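You operate a simulated robot arm through the tools that you are given. There is no shell and no other tool. Be economical: measure what you need, move in short steps, check, and stop when the job is done.

The job below is to be done with a simulated two-armed robot. You get a single attempt, and the scene is never put back.

Task
Fill the jar with salsa to its line and snap the lid on.
Fine: hold the jar while the lid comes off; no spill; the jug goes back. Set down upright: clear prep jug.

It is judged by the outcome, as a careful person would: the job done as asked, and still so three seconds after it is handed in. It fails if anything else is knocked over, pushed out of place, dropped, spilled or broken. Lids that push on must go on centred and level and be pressed home; caps that screw on are set level and turned clockwise until they are tight.

Robot
Two 7-joint arms with two-finger parallel grippers on one trunk, on a base that drives. Base frame: it is fixed to the floor where the robot stands at the start and does not move with it; the origin is under the middle of the robot, x ahead of it, y to its left, z up; the surface under the hand at the start is at about z = 0.88. Lengths are in m, angles in rad, forces in N, time in s.
The left shoulder is at the start at [0.07, 0.163, 1.195], the right one opposite. With the tool pointing down near the work surface each hand reaches from about 0.4 to 0.88 m from the robot's upright axis, wherever it stands, measured 20 degrees to its own side. Places, roughly: clear sauce jar (8x8x13 cm) [0.5, -0.1, 0.9]. Payload 3.43 kg a hand.
The TCP of each hand is the grasp point between the finger pads, 0.034 m short of the fingertips. In the tool frame z runs along the fingers and y along their closing line. Largest opening 0.128 m; finger width 0.024, thickness 0.012; the body of the gripper, 0.048 by 0.13 m, starts 0.096 m behind the TCP.
Orientation is that of the tool frame in the base frame, as a unit quaternion [x, y, z, w]. With the fingers straight down and closing along the base's y, the tool's x points along the base's -x, its y along +y and its z along -z.

Tools
- The arms move only by the tool play_rows. It takes "left_series", "right_series" or both (then of equal length, played together; a hand with none holds still); each is a list of rows, each a list of 7 numbers: the closure, from 0 (fully open) to 1 (shut), then the shift along the tool's x, y, z in m, then the turn, a rotation vector about the tool's x, y, z in rad. In form: [[grip, x, y, z, ax, ay, az], ...]. A call has 1 to 8 rows; each row shifts and turns the commanded pose from where the row before left it, along the tool's axes as they then stand. A row lasts 0.2 s, in which the tool goes at most 0.05 m and 0.15 rad; a call with a longer step from one row to the next is refused whole, and so is a gripper value outside its range. Where a pose cannot be reached the arm comes as near as it can. A force on the tool above 40 N (or 10 N above the force at the start of the call, whichever is more), or a blocked arm, ends the call early, and 0.2 s more pass. Each finger travels about 0.153 m/s and halts on what it meets, pressing with about 26 N; the grip force reading is that of the motor and also rises with nothing between the fingers. The clock runs only during rows and for 0.2 s after the last one: add rows that do not move to give the fingers time. It gives the time, the measured TCP pose, the force on the tool (base axes), the opening and the grip force at its end, in the units of the frame above (readings bear some noise), with the torque about the TCP (base axes, N m) and any sound that the robot's microphone picked up.
- Cameras (640 x 400 px; columns grow to the right, rows downward): "scene" is now at [0.1221, -0.0297, 1.4203]; the picture's right is [-0.43, -0.90, 0.00], its down [-0.49, 0.23, -0.84] and it looks along [0.76, -0.36, -0.54] (base axes); focal length 240 px, centre (320, 200). "left" rides on the left gripper at [0.076, 0.011, -0.16] in its tool frame; the picture's right is [-0.15, 0.99, 0.00], its down [-0.88, -0.13, -0.46] and it looks along [-0.45, -0.07, 0.89] (tool axes); focal length 234 px, centre (320, 200). "right" rides on the right gripper at [0.076, -0.011, -0.16] in its tool frame; the picture's right is [0.15, 0.99, 0.00], its down [-0.88, 0.13, -0.46] and it looks along [-0.45, 0.07, 0.89] (tool axes); focal length 234 px, centre (320, 200). There is no depth. A picture from a camera that has moved, and an enlarged one, comes with that camera's place and axes in the base frame and with its lens. The place of the scene camera against the robot may be out by one fixed shift of up to 0.018 m in any direction.
- snapshot(camera): a new picture of that camera. No time passes.
- lift_body(by): slides the trunk up (or, below 0, down) by that many m; the arms and the scene camera ride with it, the base frame stays. It gives what a move gives, with no picture.
- steer(legs): drives the robot by 1 to 6 legs, each [ahead, left, turn to the left] in m, m and rad, along the robot's own axes; the way and the turn of a leg run together, so that a leg with both is an arc; at most 1.5 m and 3.142 rad a leg. The arms and the cameras ride along, it lands a little off, and it stops where it bumps. It gives what a move gives.
- head_to(pan, tilt): turns the head with the scene camera to pan (to the left, within 1.501 rad either way) and tilt (down, from -0.506 to 1.204), counted from straight ahead of the robot. It gives what a move gives.
- inspect(camera, box): a new picture of the part [left, top, right, bottom] of that camera's present view, enlarged. No time passes.
- close_job(): hands the job in; it is judged then, once.

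Work in short steps. Places have to be worked out from the pictures, the camera data and where the tool is seen: move nearer, look again, correct. Check each grasp and each placing, and mend what went wrong. You have 120 turns and 100 pictures in all, those below and enlarged ones among them. Open the grippers and draw the arms clear of the work before you hand the job in, unless the task says otherwise; then end with one line.

The tools are called after "Request:" as name(argument=value, ...) on one line, values as JSON. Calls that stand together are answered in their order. play_rows: Moves the arms, as the interface text tells. Its arguments: {"type":"object","properties":{"left_series":{"type":"array","items":{"type":"array","items":{"type":"number"}}},"right_series":{"type":"array","items":{"type":"array","items":{"type":"number"}}}},"required":[]} The other tools are called the same way: lift_body (by) slides the trunk up or down; steer (legs) drives the base; head_to (pan, tilt) turns the head that bears the scene camera; snapshot (camera) takes a picture; inspect (camera, box) takes an enlarged picture of a part of a camera's view; close_job () hands the job in.

At the start:

```text
time_s: 0.0
left_position: [0.5191, 0.0439, 1.3111]
left_orientation: [-0.001, 1.0, 0.0, 0.0]
left_force: [0.5, 0.0, 1.3]
left_moment: [0.0, 0.01, -0.02]
left_gripper_width: 0.1279
left_gripper_force: 0.1
right_position: [0.438, -0.413, 1.3004]
right_orientation: [0.001, 1.0, 0.0, 0.0]
right_force: [-0.8, -0.4, -0.3]
right_moment: [0.0, -0.02, 0.02]
right_gripper_width: 0.1276
right_gripper_force: 0.1
trunk travel left (down, up): [-0.675, 0.265]
robot x, y, heading: [-0.0002, 0.0023, -0.004]
head pan, tilt: [-0.443, 0.572]
```

scene: 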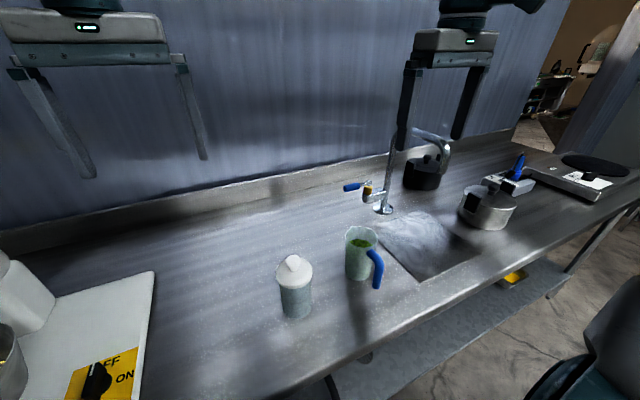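
right: 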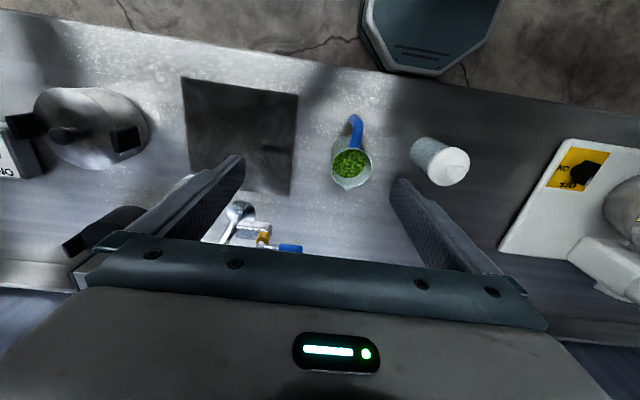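
left: 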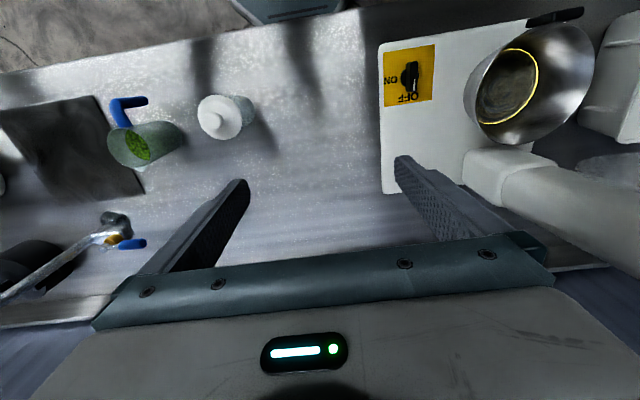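

The jar (white lid with a knob) and the clear jug with green salsa and blue handle stand next to each other. I take close-ups of both first.

Request:
inspect(camera="scene", box=[250, 210, 410, 330])

Request:
inspect(camera="right", box=[310, 100, 490, 210])

Request:
inspect(camera="left", box=[90, 80, 270, 190])

```text
3.33 times, centred on (330, 270) of scene
camera zoom: at [0.1221, -0.0297, 1.4203], right [-0.43, -0.9, 0.0], down [-0.49, 0.23, -0.84], along [0.76, -0.36, -0.54], focal length 799 px, centre (287, -33)
```

zoom: 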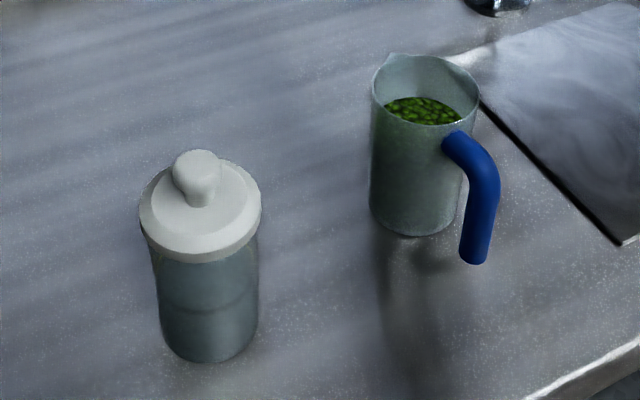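

```text
3.56 times, centred on (400, 155) of right
camera zoom: at [0.3599, -0.4255, 1.4624], right [-0.15, 0.99, 0.0], down [0.88, 0.13, 0.46], along [0.45, 0.07, -0.89], focal length 833 px, centre (36, 360)
```

zoom: 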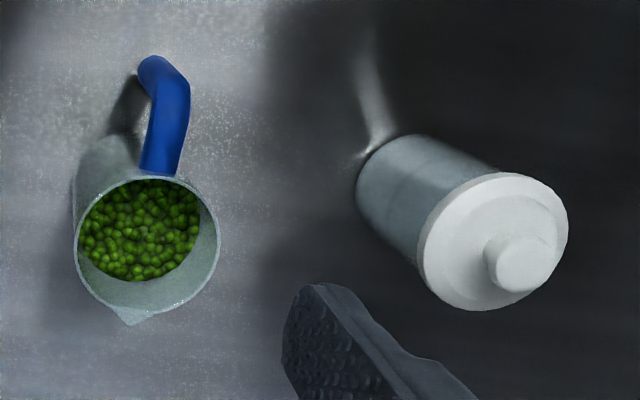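

```text
3.56 times, centred on (180, 135) of left
camera zoom: at [0.4429, 0.057, 1.4708], right [0.15, 0.99, 0.0], down [0.88, -0.13, 0.46], along [0.45, -0.07, -0.89], focal length 833 px, centre (818, 431)
```

zoom: 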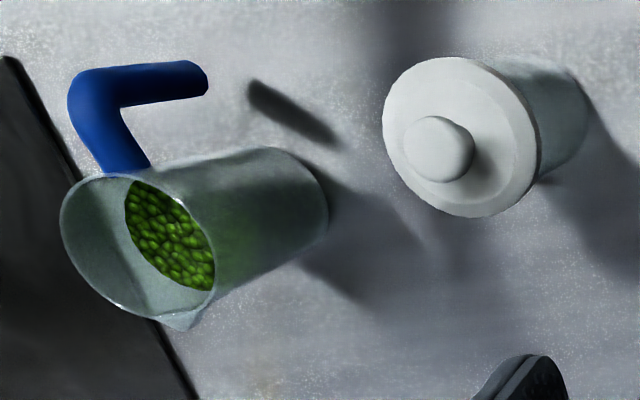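

Estimates: jar at about (0.475, -0.142), lid disc top z≈1.005 and knob top ≈1.045. Jug axis at about (0.505, -0.338), rim z≈1.01, with its handle toward the robot at x≈0.424 and the spout on the far side. I back off and shift right so both hands have room, looking down at the work with the head.

Request:
steer(legs=[[-0.2, 0, 0], [0, -0.15, 0]])

Request:
head_to(pan=-0.1, tilt=0.65)

Request:
snapshot(camera="scene")

```text
time_s: 2.6
left_position: [0.3169, -0.1016, 1.3116]
left_orientation: [-0.001, 1.0, 0.0, 0.0]
left_force: [0.3, 0.1, -0.6]
left_moment: [-0.02, 0.03, 0.01]
left_gripper_width: 0.1282
left_gripper_force: 0.0
right_position: [0.2344, -0.5586, 1.3024]
right_orientation: [0.001, 1.0, -0.001, 0.001]
right_force: [-0.3, 0.8, 0.5]
right_moment: [-0.04, 0.01, 0.0]
right_gripper_width: 0.1279
right_gripper_force: 0.0
trunk travel left (down, up): [-0.675, 0.265]
robot x, y, heading: [-0.2061, -0.1441, -0.0]
head pan, tilt: [-0.443, 0.572]
```

```text
time_s: 3.4
left_position: [0.3165, -0.1037, 1.3117]
left_orientation: [0.0, 1.0, 0.0, 0.001]
left_force: [-0.9, -0.3, 0.5]
left_moment: [0.01, -0.02, -0.01]
left_gripper_width: 0.1281
left_gripper_force: 0.1
right_position: [0.2324, -0.5623, 1.302]
right_orientation: [0.001, 1.0, 0.001, 0.0]
right_force: [-0.2, 0.1, 0.2]
right_moment: [-0.02, -0.01, 0.04]
right_gripper_width: 0.128
right_gripper_force: 0.0
trunk travel left (down, up): [-0.675, 0.265]
robot x, y, heading: [-0.2026, -0.1458, 0.0]
head pan, tilt: [-0.099, 0.649]
```

```text
93 pictures are left
camera scene: at [-0.0758, -0.1487, 1.4135], right [-0.1, -0.99, 0.0], down [-0.6, 0.06, -0.8], along [0.79, -0.08, -0.6], focal length 240 px, centre (320, 200)
```

scene: 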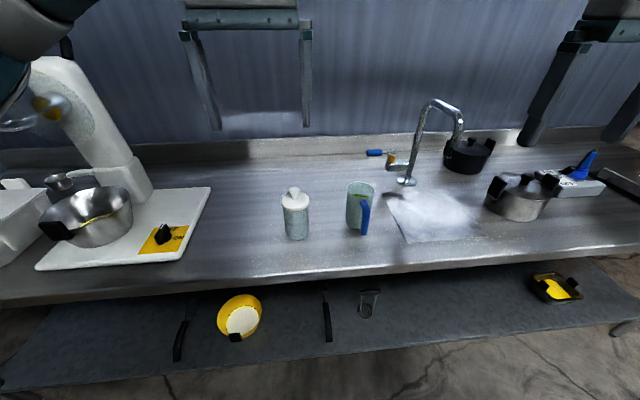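

Next I turn the left hand in place to point toward the jar from the left front, yawed 60° and 30° below horizontal.

Request:
play_rows(left_series=[[0, 0, 0, 0, 0, 0, 0.15], [0, 0, 0, 0, 0, 0, 0.15], [0, 0, 0, 0, 0, 0, 0.15], [0, 0, 0, 0, 0, 0, 0.15], [0, 0, 0, 0, 0, 0, 0.15], [0, 0, 0, 0, 0, 0, 0.15], [0, 0, 0, 0, 0, 0, 0.147]])

Request:
play_rows(left_series=[[0, 0, 0, 0, 0, -0.15, 0], [0, 0, 0, 0, 0, -0.15, 0], [0, 0, 0, 0, 0, -0.15, 0], [0, 0, 0, 0, 0, -0.15, 0], [0, 0, 0, 0, 0, -0.15, 0], [0, 0, 0, 0, 0, -0.15, 0], [0, 0, 0, 0, 0, -0.147, 0]])

Request:
snapshot(camera="left")

```text
time_s: 5.0
left_position: [0.3171, -0.1044, 1.3119]
left_orientation: [0.499, 0.866, 0.0, 0.0]
left_force: [0.0, 0.6, -0.3]
left_moment: [-0.02, 0.03, -0.01]
left_gripper_width: 0.1282
left_gripper_force: 0.0
right_position: [0.2339, -0.5599, 1.3023]
right_orientation: [0.0, 1.0, 0.0, -0.001]
right_force: [-0.1, 0.1, -0.5]
right_moment: [-0.04, 0.0, 0.01]
right_gripper_width: 0.1279
right_gripper_force: 0.1
trunk travel left (down, up): [-0.675, 0.265]
robot x, y, heading: [-0.2026, -0.1487, -0.0]
head pan, tilt: [-0.099, 0.649]
```

```text
time_s: 6.6
left_position: [0.3171, -0.1019, 1.3115]
left_orientation: [0.432, 0.75, -0.25, 0.434]
left_force: [-0.5, -0.3, 0.4]
left_moment: [-0.01, 0.0, -0.02]
left_gripper_width: 0.128
left_gripper_force: 0.2
right_position: [0.2331, -0.5605, 1.302]
right_orientation: [0.0, 1.0, -0.001, 0.0]
right_force: [0.9, -0.3, -0.5]
right_moment: [-0.01, 0.02, -0.01]
right_gripper_width: 0.1281
right_gripper_force: 0.1
trunk travel left (down, up): [-0.675, 0.265]
robot x, y, heading: [-0.2047, -0.149, -0.003]
head pan, tilt: [-0.099, 0.649]
```

```text
92 pictures are left
camera left: at [0.2369, 0.0574, 1.3251], right [0.89, 0.43, 0.13], down [-0.09, -0.1, 0.99], along [0.44, -0.9, -0.05], focal length 234 px, centre (320, 200)
```

left: 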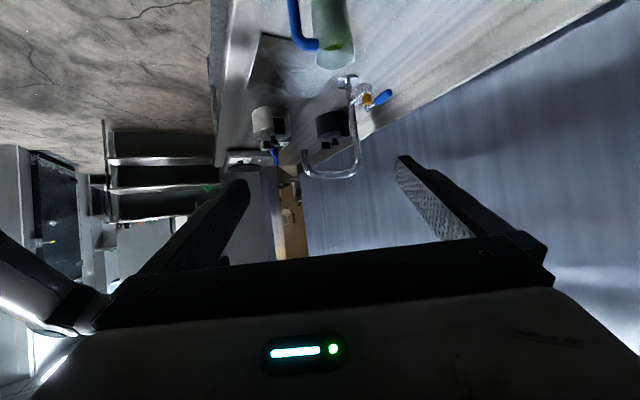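

The orientation is as planned. I move the left hand to a pre-grasp point 0.2 m back from the jar along the tool axis.

Request:
play_rows(left_series=[[0, 0.0386, 0.01666, 0.0123, 0, 0, 0], [0, 0.0386, 0.01666, 0.0123, 0, 0, 0], [0, 0.0386, 0.01666, 0.0123, 0, 0, 0], [0, 0.0386, 0.01666, 0.0123, 0, 0, 0], [0, 0.0386, 0.01666, 0.0123, 0, 0, 0], [0, 0.0386, 0.01666, 0.0123, 0, 0, 0], [0, 0.0386, 0.01666, 0.0123, 0, 0, 0]])

Request:
snapshot(camera="left")

Request:
snapshot(camera="scene")

```text
time_s: 8.4
left_position: [0.3865, -0.088, 1.1932]
left_orientation: [0.421, 0.617, -0.356, 0.561]
left_force: [-0.7, 0.4, 0.3]
left_moment: [0.04, 0.04, 0.01]
left_gripper_width: 0.128
left_gripper_force: 0.0
right_position: [0.2333, -0.5604, 1.3025]
right_orientation: [0.001, 1.0, 0.0, 0.0]
right_force: [-0.9, -0.2, 0.1]
right_moment: [-0.01, -0.05, 0.0]
right_gripper_width: 0.128
right_gripper_force: 0.1
trunk travel left (down, up): [-0.675, 0.265]
robot x, y, heading: [-0.2011, -0.149, 0.0]
head pan, tilt: [-0.099, 0.649]
stopped in row 7 (left hand): the arm was blocked; the commanded pose is now the measured one
```

```text
91 pictures are left
camera left: at [0.3331, 0.0718, 1.1371], right [0.91, 0.37, 0.18], down [-0.28, 0.26, 0.92], along [0.3, -0.89, 0.34], focal length 234 px, centre (320, 200)
```

left: 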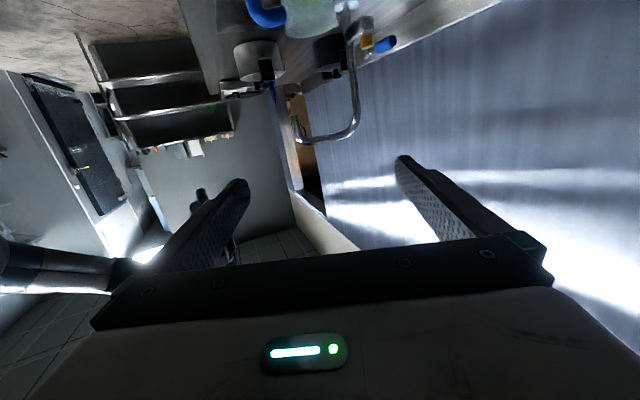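

```text
90 pictures are left
camera scene: at [-0.0773, -0.147, 1.4137], right [-0.1, -0.99, 0.0], down [-0.6, 0.06, -0.8], along [0.79, -0.08, -0.6], focal length 240 px, centre (320, 200)
```

scene: 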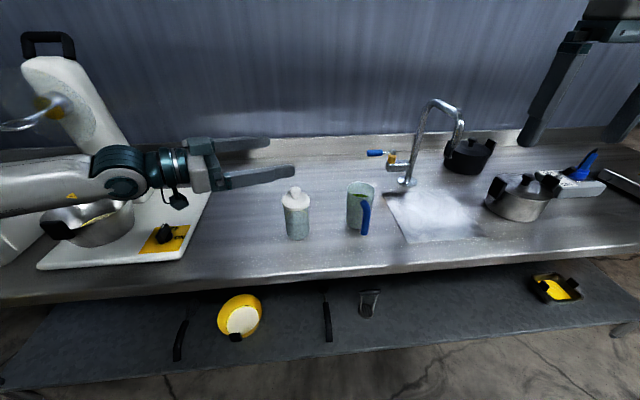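

The left arm ran into a joint limit there, with the elbow out. Better to swap roles: the left hand takes the lid from above, and the right hand holds the jar and later the jug from the front. I bring the left hand back up and pointing down.

Request:
play_rows(left_series=[[0, -0.04, 0, 0, 0, 0, 0], [0, -0.04, 0, 0, 0, 0, 0], [0, -0.04, 0, 0, 0, 0, 0], [0, 0, 0, 0, 0, 0.148, 0], [0, 0, 0, 0, 0, 0.148, 0], [0, 0, 0, 0, 0, 0.148, 0], [0, 0, 0, 0, 0, 0.148, 0], [0, 0, 0, 0, 0, 0.148, 0]])

Request:
play_rows(left_series=[[0, 0, 0, 0, 0, 0.145, 0], [0, 0, 0, 0, 0, 0.145, 0], [0, 0, 0, 0, 0, 0.145, 0], [0, 0, 0, 0, 0, 0.145, 0], [0, 0, 0, 0, 0, 0.145, 0], [0, 0, 0, 0, 0, 0, -0.148], [0, 0, 0, 0, 0, 0, -0.148], [0, 0, 0, 0, 0, 0, -0.148]])

Request:
play_rows(left_series=[[0, 0, 0, 0, 0, 0, -0.144], [0, 0, 0, 0, 0, 0, -0.144], [0, 0, 0, 0, 0, 0, -0.144], [0, 0, 0, 0, 0, 0, -0.144], [0, 0, 0, 0, 0, 0, -0.144], [0, 0, 0, 0, 0, 0, 0]])

```text
time_s: 10.2
left_position: [0.3914, -0.104, 1.3123]
left_orientation: [0.522, 0.779, -0.178, 0.298]
left_force: [0.1, -0.8, -0.3]
left_moment: [0.03, 0.02, 0.01]
left_gripper_width: 0.1282
left_gripper_force: 0.1
right_position: [0.2336, -0.5631, 1.3014]
right_orientation: [0.0, 1.0, 0.001, -0.001]
right_force: [0.6, -1.3, -0.1]
right_moment: [0.05, -0.01, 0.01]
right_gripper_width: 0.1278
right_gripper_force: 0.1
trunk travel left (down, up): [-0.675, 0.265]
robot x, y, heading: [-0.2041, -0.15, 0.001]
head pan, tilt: [-0.099, 0.649]
```

```text
time_s: 12.0
left_position: [0.3594, -0.112, 1.2985]
left_orientation: [0.352, 0.936, 0.016, 0.006]
left_force: [1.2, -0.3, 0.7]
left_moment: [0.01, 0.03, -0.01]
left_gripper_width: 0.128
left_gripper_force: 0.0
left hand out of reach, approached as far as the arm can: row 3, 4, 5
right_position: [0.2345, -0.5615, 1.3022]
right_orientation: [0.001, 1.0, 0.0, -0.001]
right_force: [-0.4, -0.2, 0.3]
right_moment: [0.0, 0.02, 0.02]
right_gripper_width: 0.1278
right_gripper_force: 0.0
trunk travel left (down, up): [-0.675, 0.265]
robot x, y, heading: [-0.2031, -0.1475, -0.006]
head pan, tilt: [-0.099, 0.649]
```

```text
time_s: 13.4
left_position: [0.3588, -0.1094, 1.2976]
left_orientation: [0.001, 1.0, 0.012, 0.012]
left_force: [-0.5, -1.3, 0.1]
left_moment: [-0.03, -0.04, 0.01]
left_gripper_width: 0.128
left_gripper_force: 0.1
right_position: [0.2333, -0.5608, 1.3013]
right_orientation: [0.001, 1.0, 0.0, 0.0]
right_force: [0.9, -0.8, 1.1]
right_moment: [-0.01, 0.01, -0.01]
right_gripper_width: 0.1281
right_gripper_force: 0.0
trunk travel left (down, up): [-0.675, 0.265]
robot x, y, heading: [-0.2034, -0.1485, -0.001]
head pan, tilt: [-0.099, 0.649]
```

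The left hand is pointing down again. I now pitch the right hand up to nearly horizontal, pointing ahead, while moving it a little forward and inward.

Request:
play_rows(right_series=[[0, -0.0125, 0.02, 0.001, 0, -0.15, 0], [0, -0.012, 0.02, 0.003, 0, -0.15, 0], [0, -0.0115, 0.02, 0.005, 0, -0.15, 0], [0, -0.0105, 0.02, 0.007, 0, -0.15, 0], [0, -0.0095, 0.02, 0.008, 0, -0.15, 0], [0, -0.008, 0.02, 0.009, 0, -0.15, 0], [0, -0.007, 0.02, 0.01, 0, -0.15, 0], [0, -0.005, 0.02, 0.011, 0, -0.15, 0]])

Request:
snapshot(camera="right")

```text
time_s: 15.2
left_position: [0.3592, -0.1098, 1.2962]
left_orientation: [0.002, 1.0, 0.012, 0.011]
left_force: [0.3, -0.4, -0.5]
left_moment: [0.02, 0.02, -0.02]
left_gripper_width: 0.128
left_gripper_force: 0.0
right_position: [0.338, -0.4005, 1.2932]
right_orientation: [0.0, 0.827, 0.001, 0.562]
right_force: [0.4, -0.5, -0.1]
right_moment: [-0.01, 0.0, 0.0]
right_gripper_width: 0.1278
right_gripper_force: 0.0
right hand out of reach, approached as far as the arm can: row 8
trunk travel left (down, up): [-0.675, 0.265]
robot x, y, heading: [-0.2012, -0.1455, 0.005]
head pan, tilt: [-0.099, 0.649]
```

```text
89 pictures are left
camera right: at [0.1598, -0.413, 1.2833], right [-0.05, 0.99, -0.14], down [-0.1, 0.13, 0.99], along [0.99, 0.07, 0.09], focal length 234 px, centre (320, 200)
```

right: 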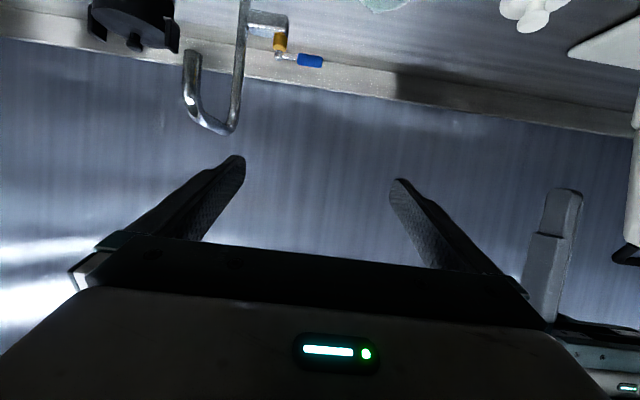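

The right hand is now pitched about 22° below horizontal. I move it down in front of the jar, and move the left hand aside at the same time.

Request:
play_rows(right_series=[[0, 0.0303, 0.0371, 0.0061, 0, 0, 0], [0, 0.0303, 0.0371, 0.0061, 0, 0, 0], [0, 0.0303, 0.0371, 0.0061, 0, 0, 0], [0, 0.0303, 0.0371, 0.0061, 0, 0, 0], [0, 0.0303, 0.0371, 0.0061, 0, 0, 0], [0, 0.0303, 0.0371, 0.0061, 0, 0, 0], [0, 0.0303, 0.0371, 0.0061, 0, 0, 0]], left_series=[[0, 0, 0.021, 0, 0, 0, 0], [0, 0, 0.021, 0, 0, 0, 0], [0, 0, 0.021, 0, 0, 0, 0], [0, 0, 0.021, 0, 0, 0, 0], [0, 0, 0.021, 0, 0, 0, 0], [0, 0, 0.021, 0, 0, 0, 0], [0, 0, 0.021, 0, 0, 0, 0]])

Request:
snapshot(camera="right")

Request:
snapshot(camera="scene")

```text
time_s: 16.8
left_position: [0.3601, 0.0375, 1.3003]
left_orientation: [0.002, 1.0, 0.012, 0.012]
left_force: [0.0, -0.1, -0.6]
left_moment: [-0.01, 0.02, 0.03]
left_gripper_width: 0.128
left_gripper_force: 0.0
right_position: [0.3775, -0.2773, 1.1492]
right_orientation: [-0.001, 0.827, 0.001, 0.563]
right_force: [-0.4, 0.0, 0.6]
right_moment: [0.01, 0.02, -0.02]
right_gripper_width: 0.1281
right_gripper_force: 0.0
right hand out of reach, approached as far as the arm can: row 1, 2, 3, 4, 5, 6, 7
trunk travel left (down, up): [-0.675, 0.265]
robot x, y, heading: [-0.2036, -0.149, 0.003]
head pan, tilt: [-0.099, 0.649]
```

```text
88 pictures are left
camera right: at [0.1996, -0.2901, 1.1377], right [-0.06, 0.99, -0.14], down [-0.1, 0.13, 0.99], along [0.99, 0.07, 0.09], focal length 234 px, centre (320, 200)
```

right: 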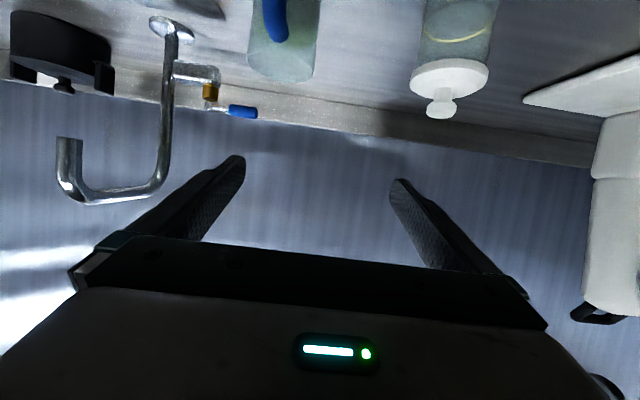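

```text
87 pictures are left
camera scene: at [-0.0747, -0.1466, 1.4134], right [-0.1, -1.0, 0.0], down [-0.6, 0.06, -0.8], along [0.79, -0.08, -0.61], focal length 240 px, centre (320, 200)
```

scene: 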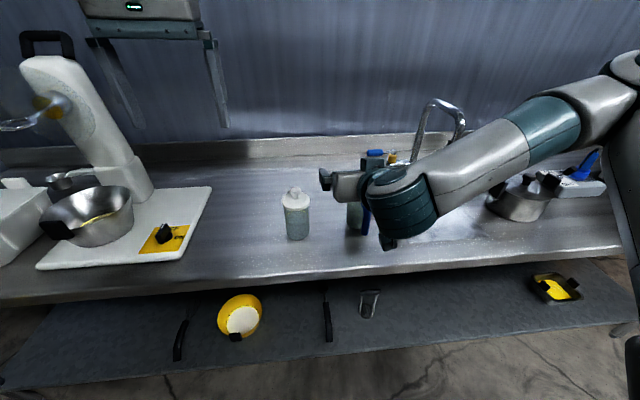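

The right arm is too cramped so close in. I back the base off a further 0.13 m and shift slightly left, then retry.

Request:
steer(legs=[[-0.13, 0.05, 0]])

Request:
lift_body(by=-0.1)

```text
time_s: 18.1
left_position: [0.2307, 0.0845, 1.3004]
left_orientation: [0.003, 1.0, 0.013, 0.011]
left_force: [0.0, -0.8, 0.0]
left_moment: [0.03, 0.0, 0.03]
left_gripper_width: 0.1281
left_gripper_force: 0.0
right_position: [0.2465, -0.2297, 1.1488]
right_orientation: [-0.001, 0.827, 0.002, 0.562]
right_force: [0.1, -0.3, 0.2]
right_moment: [0.0, -0.01, -0.01]
right_gripper_width: 0.1281
right_gripper_force: 0.0
trunk travel left (down, up): [-0.675, 0.265]
robot x, y, heading: [-0.3335, -0.0982, 0.001]
head pan, tilt: [-0.099, 0.649]
```

```text
time_s: 19.5
left_position: [0.2274, 0.0851, 1.2015]
left_orientation: [0.001, 1.0, 0.012, 0.013]
left_force: [-0.3, -0.1, -0.1]
left_moment: [0.0, 0.02, 0.0]
left_gripper_width: 0.128
left_gripper_force: 0.0
right_position: [0.2457, -0.2282, 1.0501]
right_orientation: [0.001, 0.826, 0.0, 0.564]
right_force: [-0.1, 0.0, 0.5]
right_moment: [0.01, -0.01, 0.03]
right_gripper_width: 0.1281
right_gripper_force: 0.1
trunk travel left (down, up): [-0.575, 0.365]
robot x, y, heading: [-0.3352, -0.1, 0.002]
head pan, tilt: [-0.099, 0.649]
```

The right hand is at (0.246, -0.228, 1.050). I move it to the front of the jar at grasp height.

Request:
play_rows(right_series=[[0, 0.0155, 0.0218, 0.0288, 0, 0, 0], [0, 0.0155, 0.0218, 0.0288, 0, 0, 0], [0, 0.0155, 0.0218, 0.0288, 0, 0, 0], [0, 0.0155, 0.0218, 0.0288, 0, 0, 0], [0, 0, 0, 0, 0, 0, 0]])

Request:
snapshot(camera="right")

Request:
snapshot(camera="scene")

```text
time_s: 20.7
left_position: [0.2275, 0.0852, 1.2006]
left_orientation: [0.0, 1.0, 0.012, 0.012]
left_force: [0.2, 0.2, -0.5]
left_moment: [0.01, -0.03, -0.03]
left_gripper_width: 0.1282
left_gripper_force: 0.0
right_position: [0.3298, -0.2447, 0.995]
right_orientation: [-0.001, 0.827, 0.002, 0.563]
right_force: [-0.5, 0.3, -0.4]
right_moment: [0.0, 0.01, -0.01]
right_gripper_width: 0.128
right_gripper_force: 0.1
right hand out of reach, approached as far as the arm can: row 1, 2, 3, 4
trunk travel left (down, up): [-0.575, 0.365]
robot x, y, heading: [-0.3343, -0.1, 0.003]
head pan, tilt: [-0.099, 0.649]
```

```text
86 pictures are left
camera right: at [0.1525, -0.2586, 0.9838], right [-0.06, 0.99, -0.13], down [-0.1, 0.13, 0.99], along [0.99, 0.07, 0.09], focal length 234 px, centre (320, 200)
```

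right: 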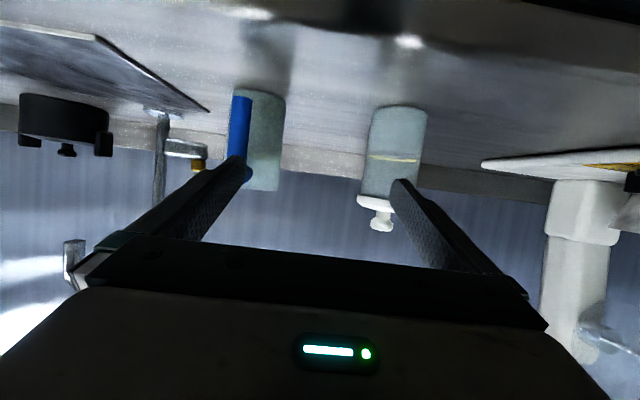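

```text
85 pictures are left
camera scene: at [-0.2069, -0.0984, 1.3136], right [-0.1, -1.0, 0.0], down [-0.6, 0.06, -0.8], along [0.79, -0.08, -0.6], focal length 240 px, centre (320, 200)
```

scene: 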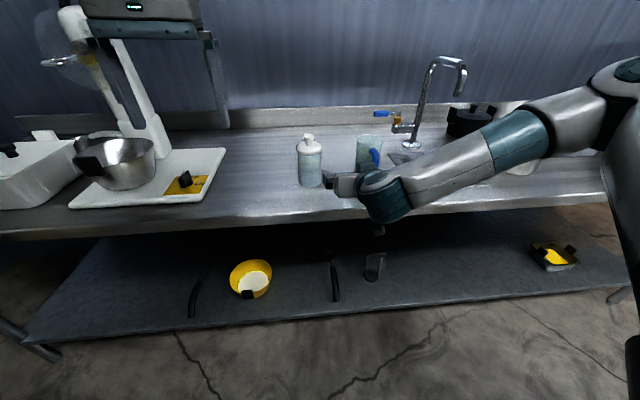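

The near wall of the jar shows the yellow fill line. The forearm comes in from the right, so a hand azimuth of about 30° to the left suits it better. I turn the hand about the vertical.

Request:
play_rows(right_series=[[0, 0, 0, 0, -0.121, 0, -0.048], [0, 0, 0, 0, -0.121, 0, -0.048], [0, 0, 0, 0, -0.121, 0, -0.048], [0, 0, 0, 0, -0.121, 0, -0.048], [0, 0, 0, 0, 0, 0, 0]])

```text
time_s: 21.9
left_position: [0.2288, 0.0844, 1.201]
left_orientation: [0.002, 1.0, 0.013, 0.012]
left_force: [-0.7, -0.1, -0.4]
left_moment: [-0.01, 0.0, 0.0]
left_gripper_width: 0.1282
left_gripper_force: 0.1
right_position: [0.3295, -0.2459, 1.0021]
right_orientation: [-0.215, 0.799, 0.145, 0.542]
right_force: [0.0, -0.5, 0.2]
right_moment: [0.0, -0.01, 0.0]
right_gripper_width: 0.1281
right_gripper_force: 0.0
right hand out of reach, approached as far as the arm can: row 3
trunk travel left (down, up): [-0.575, 0.365]
robot x, y, heading: [-0.3321, -0.0992, 0.0]
head pan, tilt: [-0.099, 0.649]
```

The hand now has azimuth 30° with the tool 22° below horizontal. I move it to the pre-grasp point (0.345, -0.217, 0.935).

Request:
play_rows(right_series=[[0, 0.026, 0.0087, 0.0254, 0, 0, 0], [0, 0.026, 0.0087, 0.0254, 0, 0, 0], [0, 0, 0, 0, 0, 0, 0]])

Request:
snapshot(camera="right")

Request:
snapshot(camera="scene")

```text
time_s: 22.7
left_position: [0.2284, 0.0847, 1.2012]
left_orientation: [0.002, 1.0, 0.013, 0.012]
left_force: [0.1, 0.1, 0.0]
left_moment: [0.04, -0.04, 0.01]
left_gripper_width: 0.1281
left_gripper_force: 0.1
right_position: [0.3522, -0.2235, 0.9979]
right_orientation: [-0.215, 0.803, 0.144, 0.536]
right_force: [0.4, -0.7, -0.3]
right_moment: [0.0, -0.06, -0.02]
right_gripper_width: 0.1278
right_gripper_force: 0.0
right hand out of reach, approached as far as the arm can: row 1, 2
trunk travel left (down, up): [-0.575, 0.365]
robot x, y, heading: [-0.3347, -0.0988, 0.001]
head pan, tilt: [-0.099, 0.649]
```

```text
84 pictures are left
camera right: at [0.202, -0.3224, 0.9903], right [-0.54, 0.83, -0.14], down [-0.14, 0.07, 0.99], along [0.83, 0.55, 0.08], focal length 234 px, centre (320, 200)
```

right: 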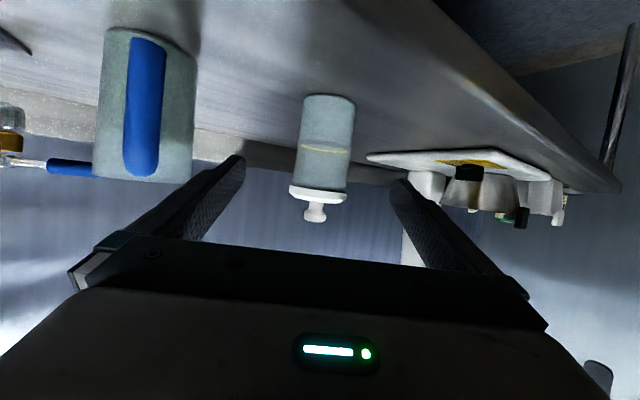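

```text
83 pictures are left
camera scene: at [-0.2069, -0.0992, 1.3136], right [-0.1, -0.99, 0.0], down [-0.6, 0.06, -0.8], along [0.79, -0.08, -0.6], focal length 240 px, centre (320, 200)
```

scene: 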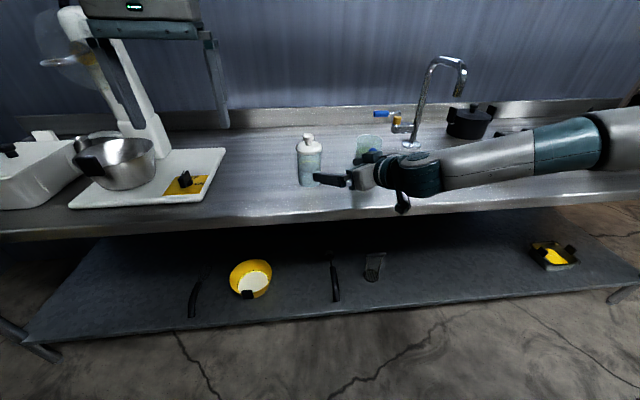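

The hand lines up with the jar but cannot get lower at this trunk height. I lower the trunk instead, which carries the hand straight down.

Request:
lift_body(by=-0.065)

Request:
play_rows(right_series=[[0, -0.014, 0, 0.036, 0, 0, 0], [0, -0.014, 0, 0.036, 0, 0, 0], [0, 0, 0, 0, 0, 0, 0]])

Request:
snapshot(camera="right")

```text
time_s: 23.7
left_position: [0.2276, 0.0849, 1.1372]
left_orientation: [0.001, 1.0, 0.013, 0.013]
left_force: [0.0, 0.6, 0.5]
left_moment: [0.01, -0.01, 0.01]
left_gripper_width: 0.1283
left_gripper_force: 0.1
right_position: [0.3506, -0.2216, 0.9346]
right_orientation: [-0.215, 0.803, 0.144, 0.537]
right_force: [0.3, 0.4, 0.4]
right_moment: [0.02, 0.01, -0.03]
right_gripper_width: 0.1279
right_gripper_force: 0.1
trunk travel left (down, up): [-0.51, 0.43]
robot x, y, heading: [-0.3356, -0.0992, -0.001]
head pan, tilt: [-0.099, 0.649]
```

```text
time_s: 24.5
left_position: [0.2277, 0.0842, 1.1374]
left_orientation: [0.003, 1.0, 0.013, 0.011]
left_force: [-0.4, -0.3, 0.9]
left_moment: [0.05, 0.03, 0.01]
left_gripper_width: 0.1282
left_gripper_force: 0.0
right_position: [0.4169, -0.1835, 0.9322]
right_orientation: [-0.215, 0.804, 0.143, 0.535]
right_force: [0.3, 0.0, 1.0]
right_moment: [0.0, 0.04, 0.0]
right_gripper_width: 0.1279
right_gripper_force: 0.1
trunk travel left (down, up): [-0.51, 0.43]
robot x, y, heading: [-0.3356, -0.0993, 0.001]
head pan, tilt: [-0.099, 0.649]
```

```text
82 pictures are left
camera right: at [0.268, -0.283, 0.9244], right [-0.54, 0.83, -0.13], down [-0.13, 0.07, 0.99], along [0.83, 0.55, 0.07], focal length 234 px, centre (320, 200)
```

right: 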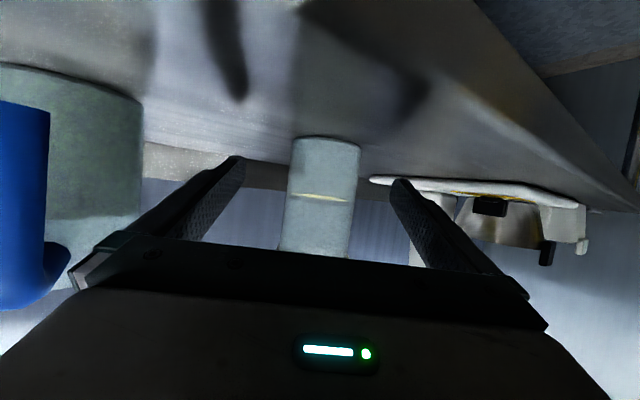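

The jar is centred between the fingers with about 0.07 m to go. I advance the rest and close on it.

Request:
play_rows(right_series=[[0, -0.0125, 0, 0.031, 0, 0, 0], [0, -0.0125, 0, 0.031, 0, 0, 0], [0, 0, 0, 0, 0, 0, 0]])

Request:
snapshot(camera="scene")

Request:
snapshot(camera="right")

```text
time_s: 25.3
left_position: [0.2272, 0.0843, 1.1356]
left_orientation: [0.002, 1.0, 0.012, 0.013]
left_force: [-0.5, -0.1, 0.5]
left_moment: [0.0, 0.0, -0.04]
left_gripper_width: 0.1283
left_gripper_force: 0.0
right_position: [0.4511, -0.1817, 0.9476]
right_orientation: [-0.215, 0.803, 0.144, 0.536]
right_force: [0.1, 0.2, 0.1]
right_moment: [0.01, -0.02, -0.02]
right_gripper_width: 0.1278
right_gripper_force: 0.0
right hand out of reach, approached as far as the arm can: row 1, 2
trunk travel left (down, up): [-0.51, 0.43]
robot x, y, heading: [-0.3337, -0.0988, 0.003]
head pan, tilt: [-0.099, 0.649]
```

```text
81 pictures are left
camera scene: at [-0.2064, -0.0983, 1.2485], right [-0.1, -1.0, 0.0], down [-0.6, 0.06, -0.8], along [0.79, -0.08, -0.6], focal length 240 px, centre (320, 200)
```

scene: 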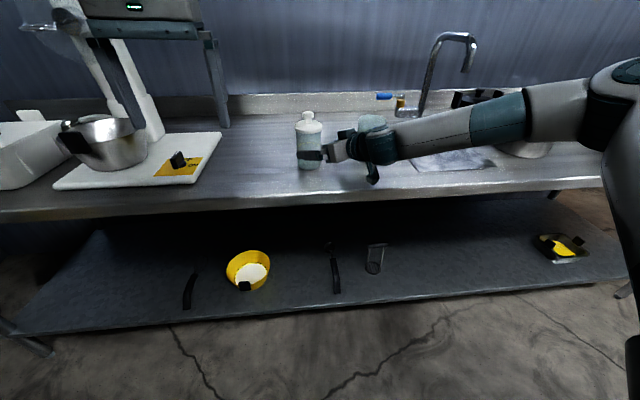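

```text
80 pictures are left
camera right: at [0.3035, -0.2814, 0.9397], right [-0.54, 0.83, -0.14], down [-0.14, 0.07, 0.99], along [0.83, 0.55, 0.07], focal length 234 px, centre (320, 200)
```

right: 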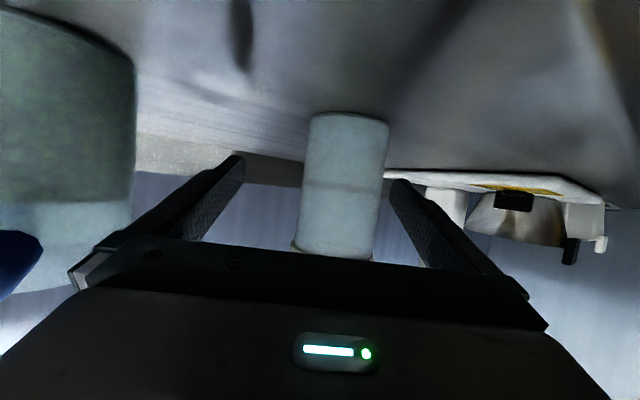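

The hand is lagging to the right by about 0.035 m, a reach limit again. I use the base for the remaining shift of about (+0.022, +0.037).

Request:
steer(legs=[[0.02, 0.037, 0]])

Request:
snapshot(camera="right")

Request:
inspect(camera="scene", box=[270, 80, 430, 200])

```text
time_s: 26.2
left_position: [0.2481, 0.1219, 1.1377]
left_orientation: [0.002, 1.0, 0.012, 0.012]
left_force: [0.1, 0.7, 0.3]
left_moment: [-0.03, 0.04, -0.01]
left_gripper_width: 0.1279
left_gripper_force: 0.1
right_position: [0.4727, -0.1455, 0.9472]
right_orientation: [-0.215, 0.804, 0.144, 0.536]
right_force: [0.6, -0.1, -0.5]
right_moment: [0.01, 0.01, 0.02]
right_gripper_width: 0.1279
right_gripper_force: 0.2
trunk travel left (down, up): [-0.51, 0.43]
robot x, y, heading: [-0.3152, -0.0624, 0.001]
head pan, tilt: [-0.099, 0.649]
```

```text
79 pictures are left
camera right: at [0.3228, -0.2449, 0.9395], right [-0.54, 0.83, -0.14], down [-0.14, 0.07, 0.99], along [0.83, 0.55, 0.07], focal length 234 px, centre (320, 200)
```

right: 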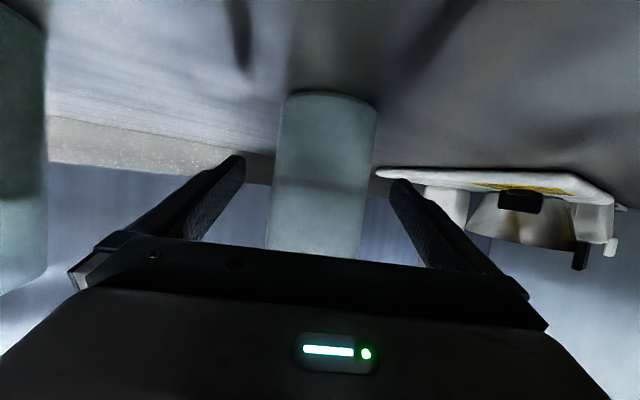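

```text
3.33 times, centred on (350, 140) of scene
camera zoom: at [-0.1869, -0.0616, 1.2485], right [-0.1, -0.99, 0.0], down [-0.6, 0.06, -0.8], along [0.79, -0.08, -0.6], focal length 799 px, centre (220, 400)
```

zoom: 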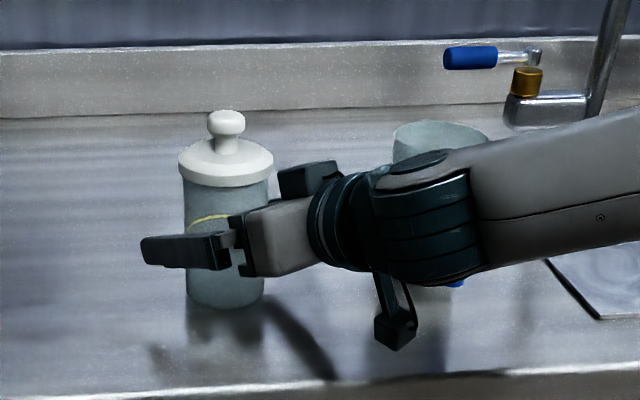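

The jar is centred between the fingers. I close on it.

Request:
play_rows(right_series=[[0.3, 0, 0, 0, 0, 0, 0], [0.6, 0, 0, 0, 0, 0, 0], [1, 0, 0, 0, 0, 0, 0], [1, 0, 0, 0, 0, 0, 0]])

Request:
inspect(camera="scene", box=[270, 80, 430, 200])

```text
time_s: 27.2
left_position: [0.247, 0.1213, 1.1358]
left_orientation: [0.002, 1.0, 0.013, 0.012]
left_force: [-0.2, -0.3, -0.7]
left_moment: [0.0, 0.0, -0.03]
left_gripper_width: 0.128
left_gripper_force: 0.1
right_position: [0.471, -0.1457, 0.9464]
right_orientation: [-0.215, 0.804, 0.143, 0.536]
right_force: [-0.3, -0.1, 0.2]
right_moment: [-0.08, -0.09, -0.03]
right_gripper_width: 0.0742
right_gripper_force: 26.1
trunk travel left (down, up): [-0.51, 0.43]
robot x, y, heading: [-0.3155, -0.0637, 0.002]
head pan, tilt: [-0.099, 0.649]
```

```text
3.33 times, centred on (350, 140) of scene
camera zoom: at [-0.1873, -0.0618, 1.2485], right [-0.1, -0.99, 0.0], down [-0.6, 0.06, -0.8], along [0.79, -0.08, -0.6], focal length 799 px, centre (220, 400)
```

zoom: 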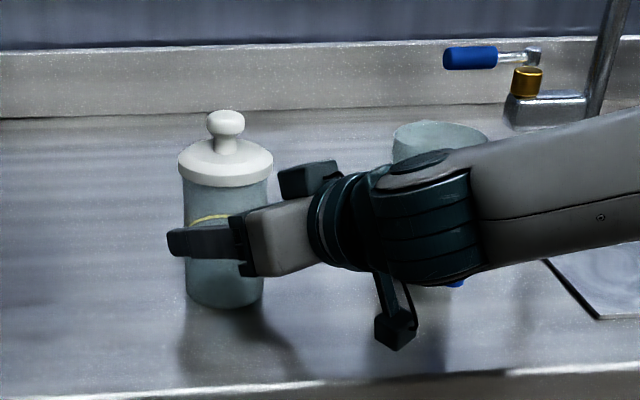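

The jar is held, with the opening at 0.074 m. I bring the open left hand above the knob.

Request:
play_rows(left_series=[[0, -0.0285, -0.033, 0, 0.012, 0.012, 0], [0, -0.0285, -0.033, 0, 0.012, 0.012, 0], [0, -0.0285, -0.033, 0, 0, 0, 0], [0, -0.0285, -0.033, 0, 0, 0, 0], [0, -0.0285, -0.033, 0, 0, 0, 0], [0, -0.0285, -0.033, 0, 0, 0, 0], [0, -0.0285, -0.033, 0, 0, 0, 0], [0, -0.0285, -0.033, 0, 0, 0, 0]], right_series=[[1, 0, 0, 0, 0, 0, 0], [1, 0, 0, 0, 0, 0, 0], [1, 0, 0, 0, 0, 0, 0], [1, 0, 0, 0, 0, 0, 0], [1, 0, 0, 0, 0, 0, 0], [1, 0, 0, 0, 0, 0, 0], [1, 0, 0, 0, 0, 0, 0], [1, 0, 0, 0, 0, 0, 0]])

Request:
snapshot(camera="left")

Request:
snapshot(camera="scene")

```text
time_s: 29.0
left_position: [0.3907, -0.116, 1.1085]
left_orientation: [0.003, 1.0, 0.001, 0.001]
left_force: [1.0, -0.6, -0.6]
left_moment: [0.02, -0.04, 0.0]
left_gripper_width: 0.128
left_gripper_force: 0.1
left hand out of reach, approached as far as the arm can: row 6, 7, 8
right_position: [0.4711, -0.1485, 0.9466]
right_orientation: [-0.214, 0.803, 0.144, 0.536]
right_force: [-0.2, -0.4, -0.2]
right_moment: [0.03, 0.02, 0.01]
right_gripper_width: 0.0738
right_gripper_force: 26.2
trunk travel left (down, up): [-0.51, 0.43]
robot x, y, heading: [-0.3122, -0.0679, -0.004]
head pan, tilt: [-0.099, 0.649]
```

```text
76 pictures are left
camera left: at [0.3145, -0.1034, 1.2691], right [0.15, 0.99, 0.0], down [0.88, -0.14, 0.46], along [0.45, -0.07, -0.89], focal length 234 px, centre (320, 200)
```

left: 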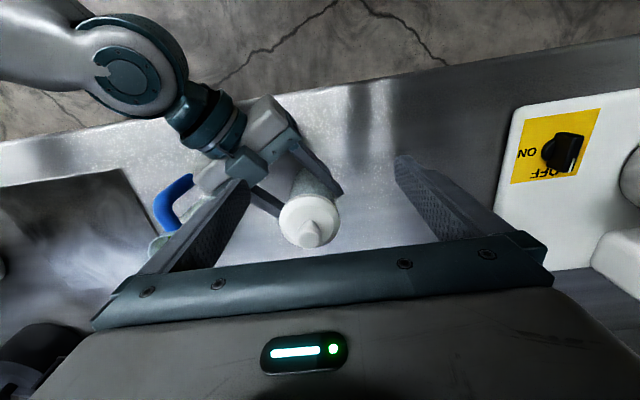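

```text
75 pictures are left
camera scene: at [-0.1872, -0.0637, 1.2485], right [-0.1, -0.99, 0.0], down [-0.6, 0.06, -0.8], along [0.79, -0.08, -0.6], focal length 240 px, centre (320, 200)
```

scene: 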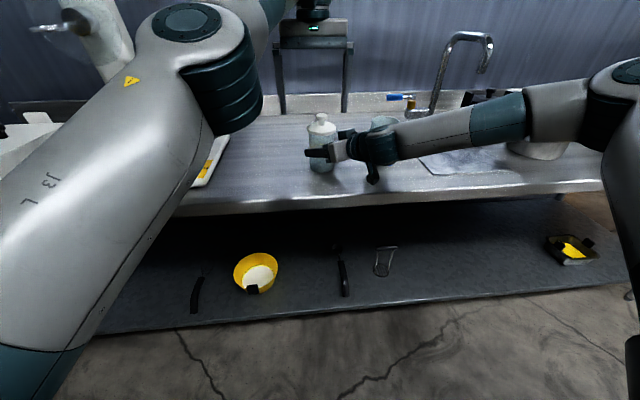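

The left arm cannot reach the knob pointing straight down, because its wrist is too high and far. Pitching the hand about 30° forward puts it in reach, and the closing line stays horizontal, so I pitch it in place first.

Request:
play_rows(left_series=[[0, 0, 0, -0.03, 0, 0, 0], [0, 0, 0, 0, 0, -0.13, 0], [0, 0, 0, 0, 0, -0.13, 0], [0, 0, 0, 0, 0, -0.13, 0], [0, 0, 0, 0, 0, -0.13, 0], [0, 0, 0, 0, 0, 0, 0]], right_series=[[1, 0, 0, 0, 0, 0, 0], [1, 0, 0, 0, 0, 0, 0], [1, 0, 0, 0, 0, 0, 0], [1, 0, 0, 0, 0, 0, 0], [1, 0, 0, 0, 0, 0, 0], [1, 0, 0, 0, 0, 0, 0]])

Request:
snapshot(camera="left")

```text
time_s: 30.4
left_position: [0.3843, -0.1084, 1.1281]
left_orientation: [0.002, 0.966, 0.001, 0.258]
left_force: [0.1, -0.5, -0.3]
left_moment: [0.04, 0.0, -0.02]
left_gripper_width: 0.1282
left_gripper_force: 0.1
left hand out of reach, approached as far as the arm can: row 1
right_position: [0.4709, -0.1465, 0.9474]
right_orientation: [-0.214, 0.804, 0.143, 0.536]
right_force: [-1.1, 0.4, 0.3]
right_moment: [-0.02, 0.05, 0.0]
right_gripper_width: 0.0739
right_gripper_force: 26.1
trunk travel left (down, up): [-0.51, 0.43]
robot x, y, heading: [-0.3129, -0.0665, -0.001]
head pan, tilt: [-0.099, 0.649]
```

```text
74 pictures are left
camera left: at [0.2383, -0.0953, 1.228], right [0.13, 0.99, 0.07], down [0.54, -0.13, 0.83], along [0.83, -0.07, -0.55], focal length 234 px, centre (320, 200)
```

left: 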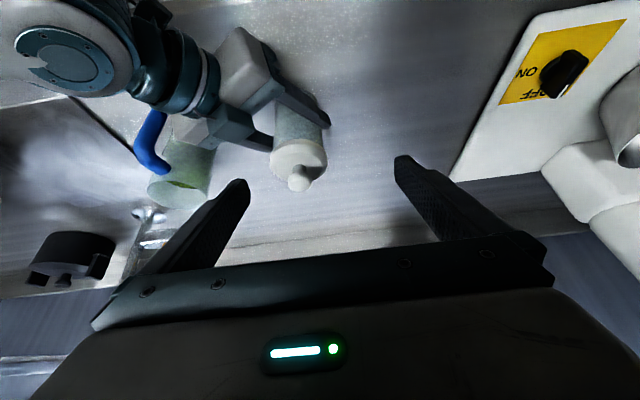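

The pitch is 30° and the knob is at about (0.475, -0.1415, 1.034). I approach to 6 cm short of it along the tool axis.

Request:
play_rows(left_series=[[0.3, -0.016, -0.0165, 0.0275, 0, 0, 0], [0.4, -0.016, -0.0165, 0.0275, 0, 0, 0], [0.4, 0, 0, 0, 0, 0, 0]], right_series=[[1, 0, 0, 0, 0, 0, 0], [1, 0, 0, 0, 0, 0, 0], [1, 0, 0, 0, 0, 0, 0]])

Request:
snapshot(camera="left")

Request:
inspect(camera="scene", box=[240, 60, 400, 180])

```text
time_s: 31.2
left_position: [0.4403, -0.1407, 1.0953]
left_orientation: [0.001, 0.966, 0.0, 0.257]
left_force: [-0.1, 0.6, -0.3]
left_moment: [0.0, 0.04, -0.04]
left_gripper_width: 0.0769
left_gripper_force: 0.1
right_position: [0.47, -0.1455, 0.9474]
right_orientation: [-0.216, 0.804, 0.144, 0.535]
right_force: [0.0, 0.5, 0.1]
right_moment: [-0.02, -0.04, 0.04]
right_gripper_width: 0.0739
right_gripper_force: 26.1
trunk travel left (down, up): [-0.51, 0.43]
robot x, y, heading: [-0.3153, -0.0614, -0.002]
head pan, tilt: [-0.099, 0.649]
```

```text
73 pictures are left
camera left: at [0.2948, -0.1283, 1.1956], right [0.13, 0.99, 0.07], down [0.54, -0.13, 0.83], along [0.83, -0.07, -0.55], focal length 234 px, centre (320, 200)
```

left: 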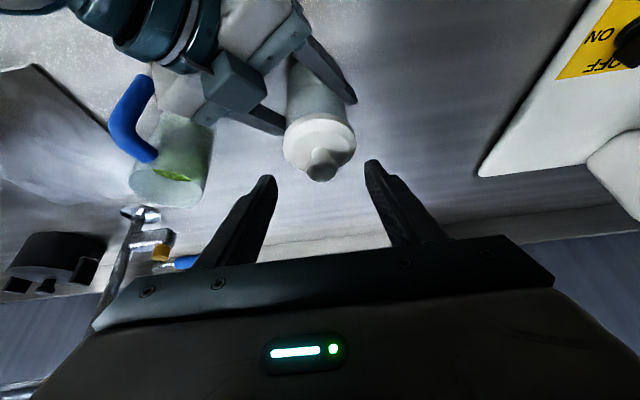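

```text
3.33 times, centred on (320, 120) of scene
camera zoom: at [-0.1872, -0.0613, 1.2485], right [-0.1, -1.0, 0.0], down [-0.6, 0.06, -0.8], along [0.79, -0.08, -0.6], focal length 799 px, centre (320, 467)
```

zoom: 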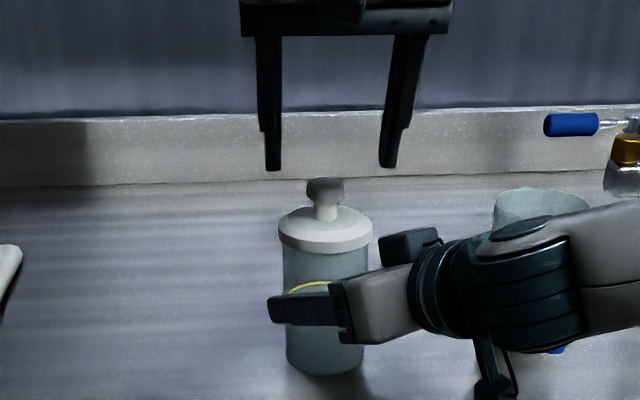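

The hand is well centred on the knob. I advance 0.052 m along the tool axis.

Request:
play_rows(left_series=[[0.4, 0, 0, 0.026, 0, 0, 0], [0.4, 0, 0, 0.026, 0, 0, 0], [0.4, 0, 0, 0, 0, 0, 0]], right_series=[[1, 0, 0, 0, 0, 0, 0], [1, 0, 0, 0, 0, 0, 0], [1, 0, 0, 0, 0, 0, 0]])

Request:
snapshot(camera="left")

Request:
inspect(camera="scene", box=[260, 80, 380, 170])

```text
time_s: 32.0
left_position: [0.4678, -0.1417, 1.0498]
left_orientation: [0.003, 0.966, 0.0, 0.257]
left_force: [-0.2, -0.2, 0.2]
left_moment: [-0.01, -0.01, 0.01]
left_gripper_width: 0.0767
left_gripper_force: 0.0
right_position: [0.4718, -0.1449, 0.9469]
right_orientation: [-0.214, 0.804, 0.142, 0.536]
right_force: [-0.2, -0.9, -0.6]
right_moment: [0.0, 0.04, 0.02]
right_gripper_width: 0.0737
right_gripper_force: 25.6
trunk travel left (down, up): [-0.51, 0.43]
robot x, y, heading: [-0.3142, -0.0617, -0.004]
head pan, tilt: [-0.099, 0.649]
```

```text
71 pictures are left
camera left: at [0.3209, -0.1275, 1.1507], right [0.13, 0.99, 0.07], down [0.54, -0.13, 0.83], along [0.83, -0.07, -0.55], focal length 234 px, centre (320, 200)
```

left: 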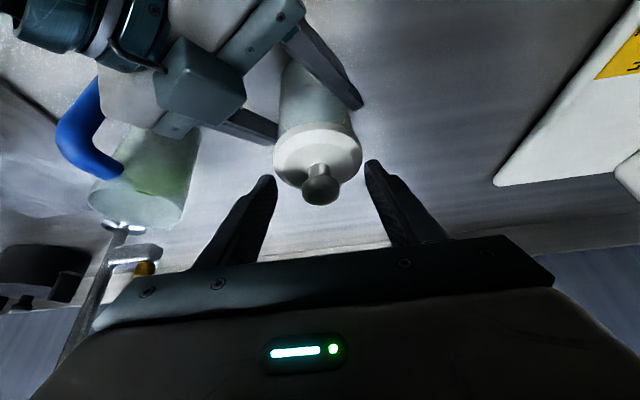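

```text
4.44 times, centred on (320, 125) of scene
camera zoom: at [-0.1872, -0.0618, 1.2485], right [-0.1, -1.0, 0.0], down [-0.6, 0.06, -0.8], along [0.79, -0.08, -0.6], focal length 1066 px, centre (320, 533)
```

zoom: 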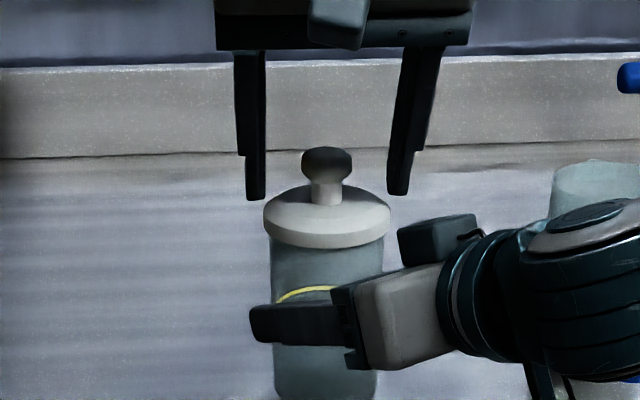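

Pixel geometry puts the knob just beyond the TCP and between the pads, with the tips just above the disc. I close the left hand.

Request:
play_rows(left_series=[[0.6, 0, 0, 0, 0, 0, 0], [0.8, 0, 0, 0, 0, 0, 0], [1, 0, 0, 0, 0, 0, 0], [1, 0, 0, 0, 0, 0, 0]], right_series=[[1, 0, 0, 0, 0, 0, 0], [1, 0, 0, 0, 0, 0, 0], [1, 0, 0, 0, 0, 0, 0], [1, 0, 0, 0, 0, 0, 0]])

Request:
inspect(camera="scene", box=[260, 80, 380, 170])

```text
time_s: 33.0
left_position: [0.4661, -0.1405, 1.0505]
left_orientation: [0.002, 0.967, 0.0, 0.257]
left_force: [1.6, -1.4, 1.0]
left_moment: [-0.06, -0.1, -0.03]
left_gripper_width: 0.0302
left_gripper_force: 26.1
right_position: [0.4715, -0.1459, 0.947]
right_orientation: [-0.214, 0.804, 0.143, 0.537]
right_force: [-1.2, 1.2, -1.7]
right_moment: [-0.11, -0.09, 0.01]
right_gripper_width: 0.0732
right_gripper_force: 26.1
trunk travel left (down, up): [-0.51, 0.43]
robot x, y, heading: [-0.3153, -0.0588, 0.0]
head pan, tilt: [-0.099, 0.649]
```

```text
4.44 times, centred on (320, 125) of scene
camera zoom: at [-0.1871, -0.0619, 1.2485], right [-0.1, -0.99, 0.0], down [-0.6, 0.06, -0.8], along [0.79, -0.08, -0.6], focal length 1066 px, centre (320, 533)
```

zoom: 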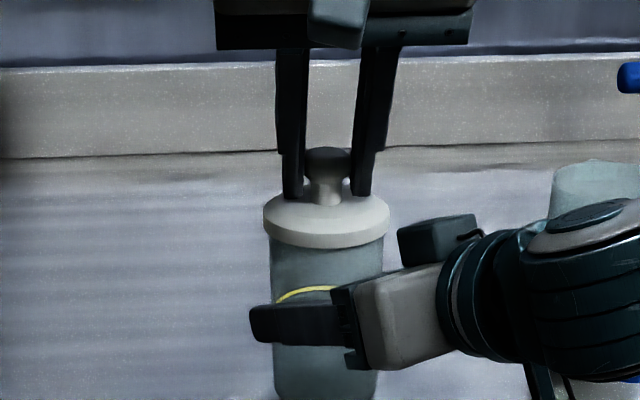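

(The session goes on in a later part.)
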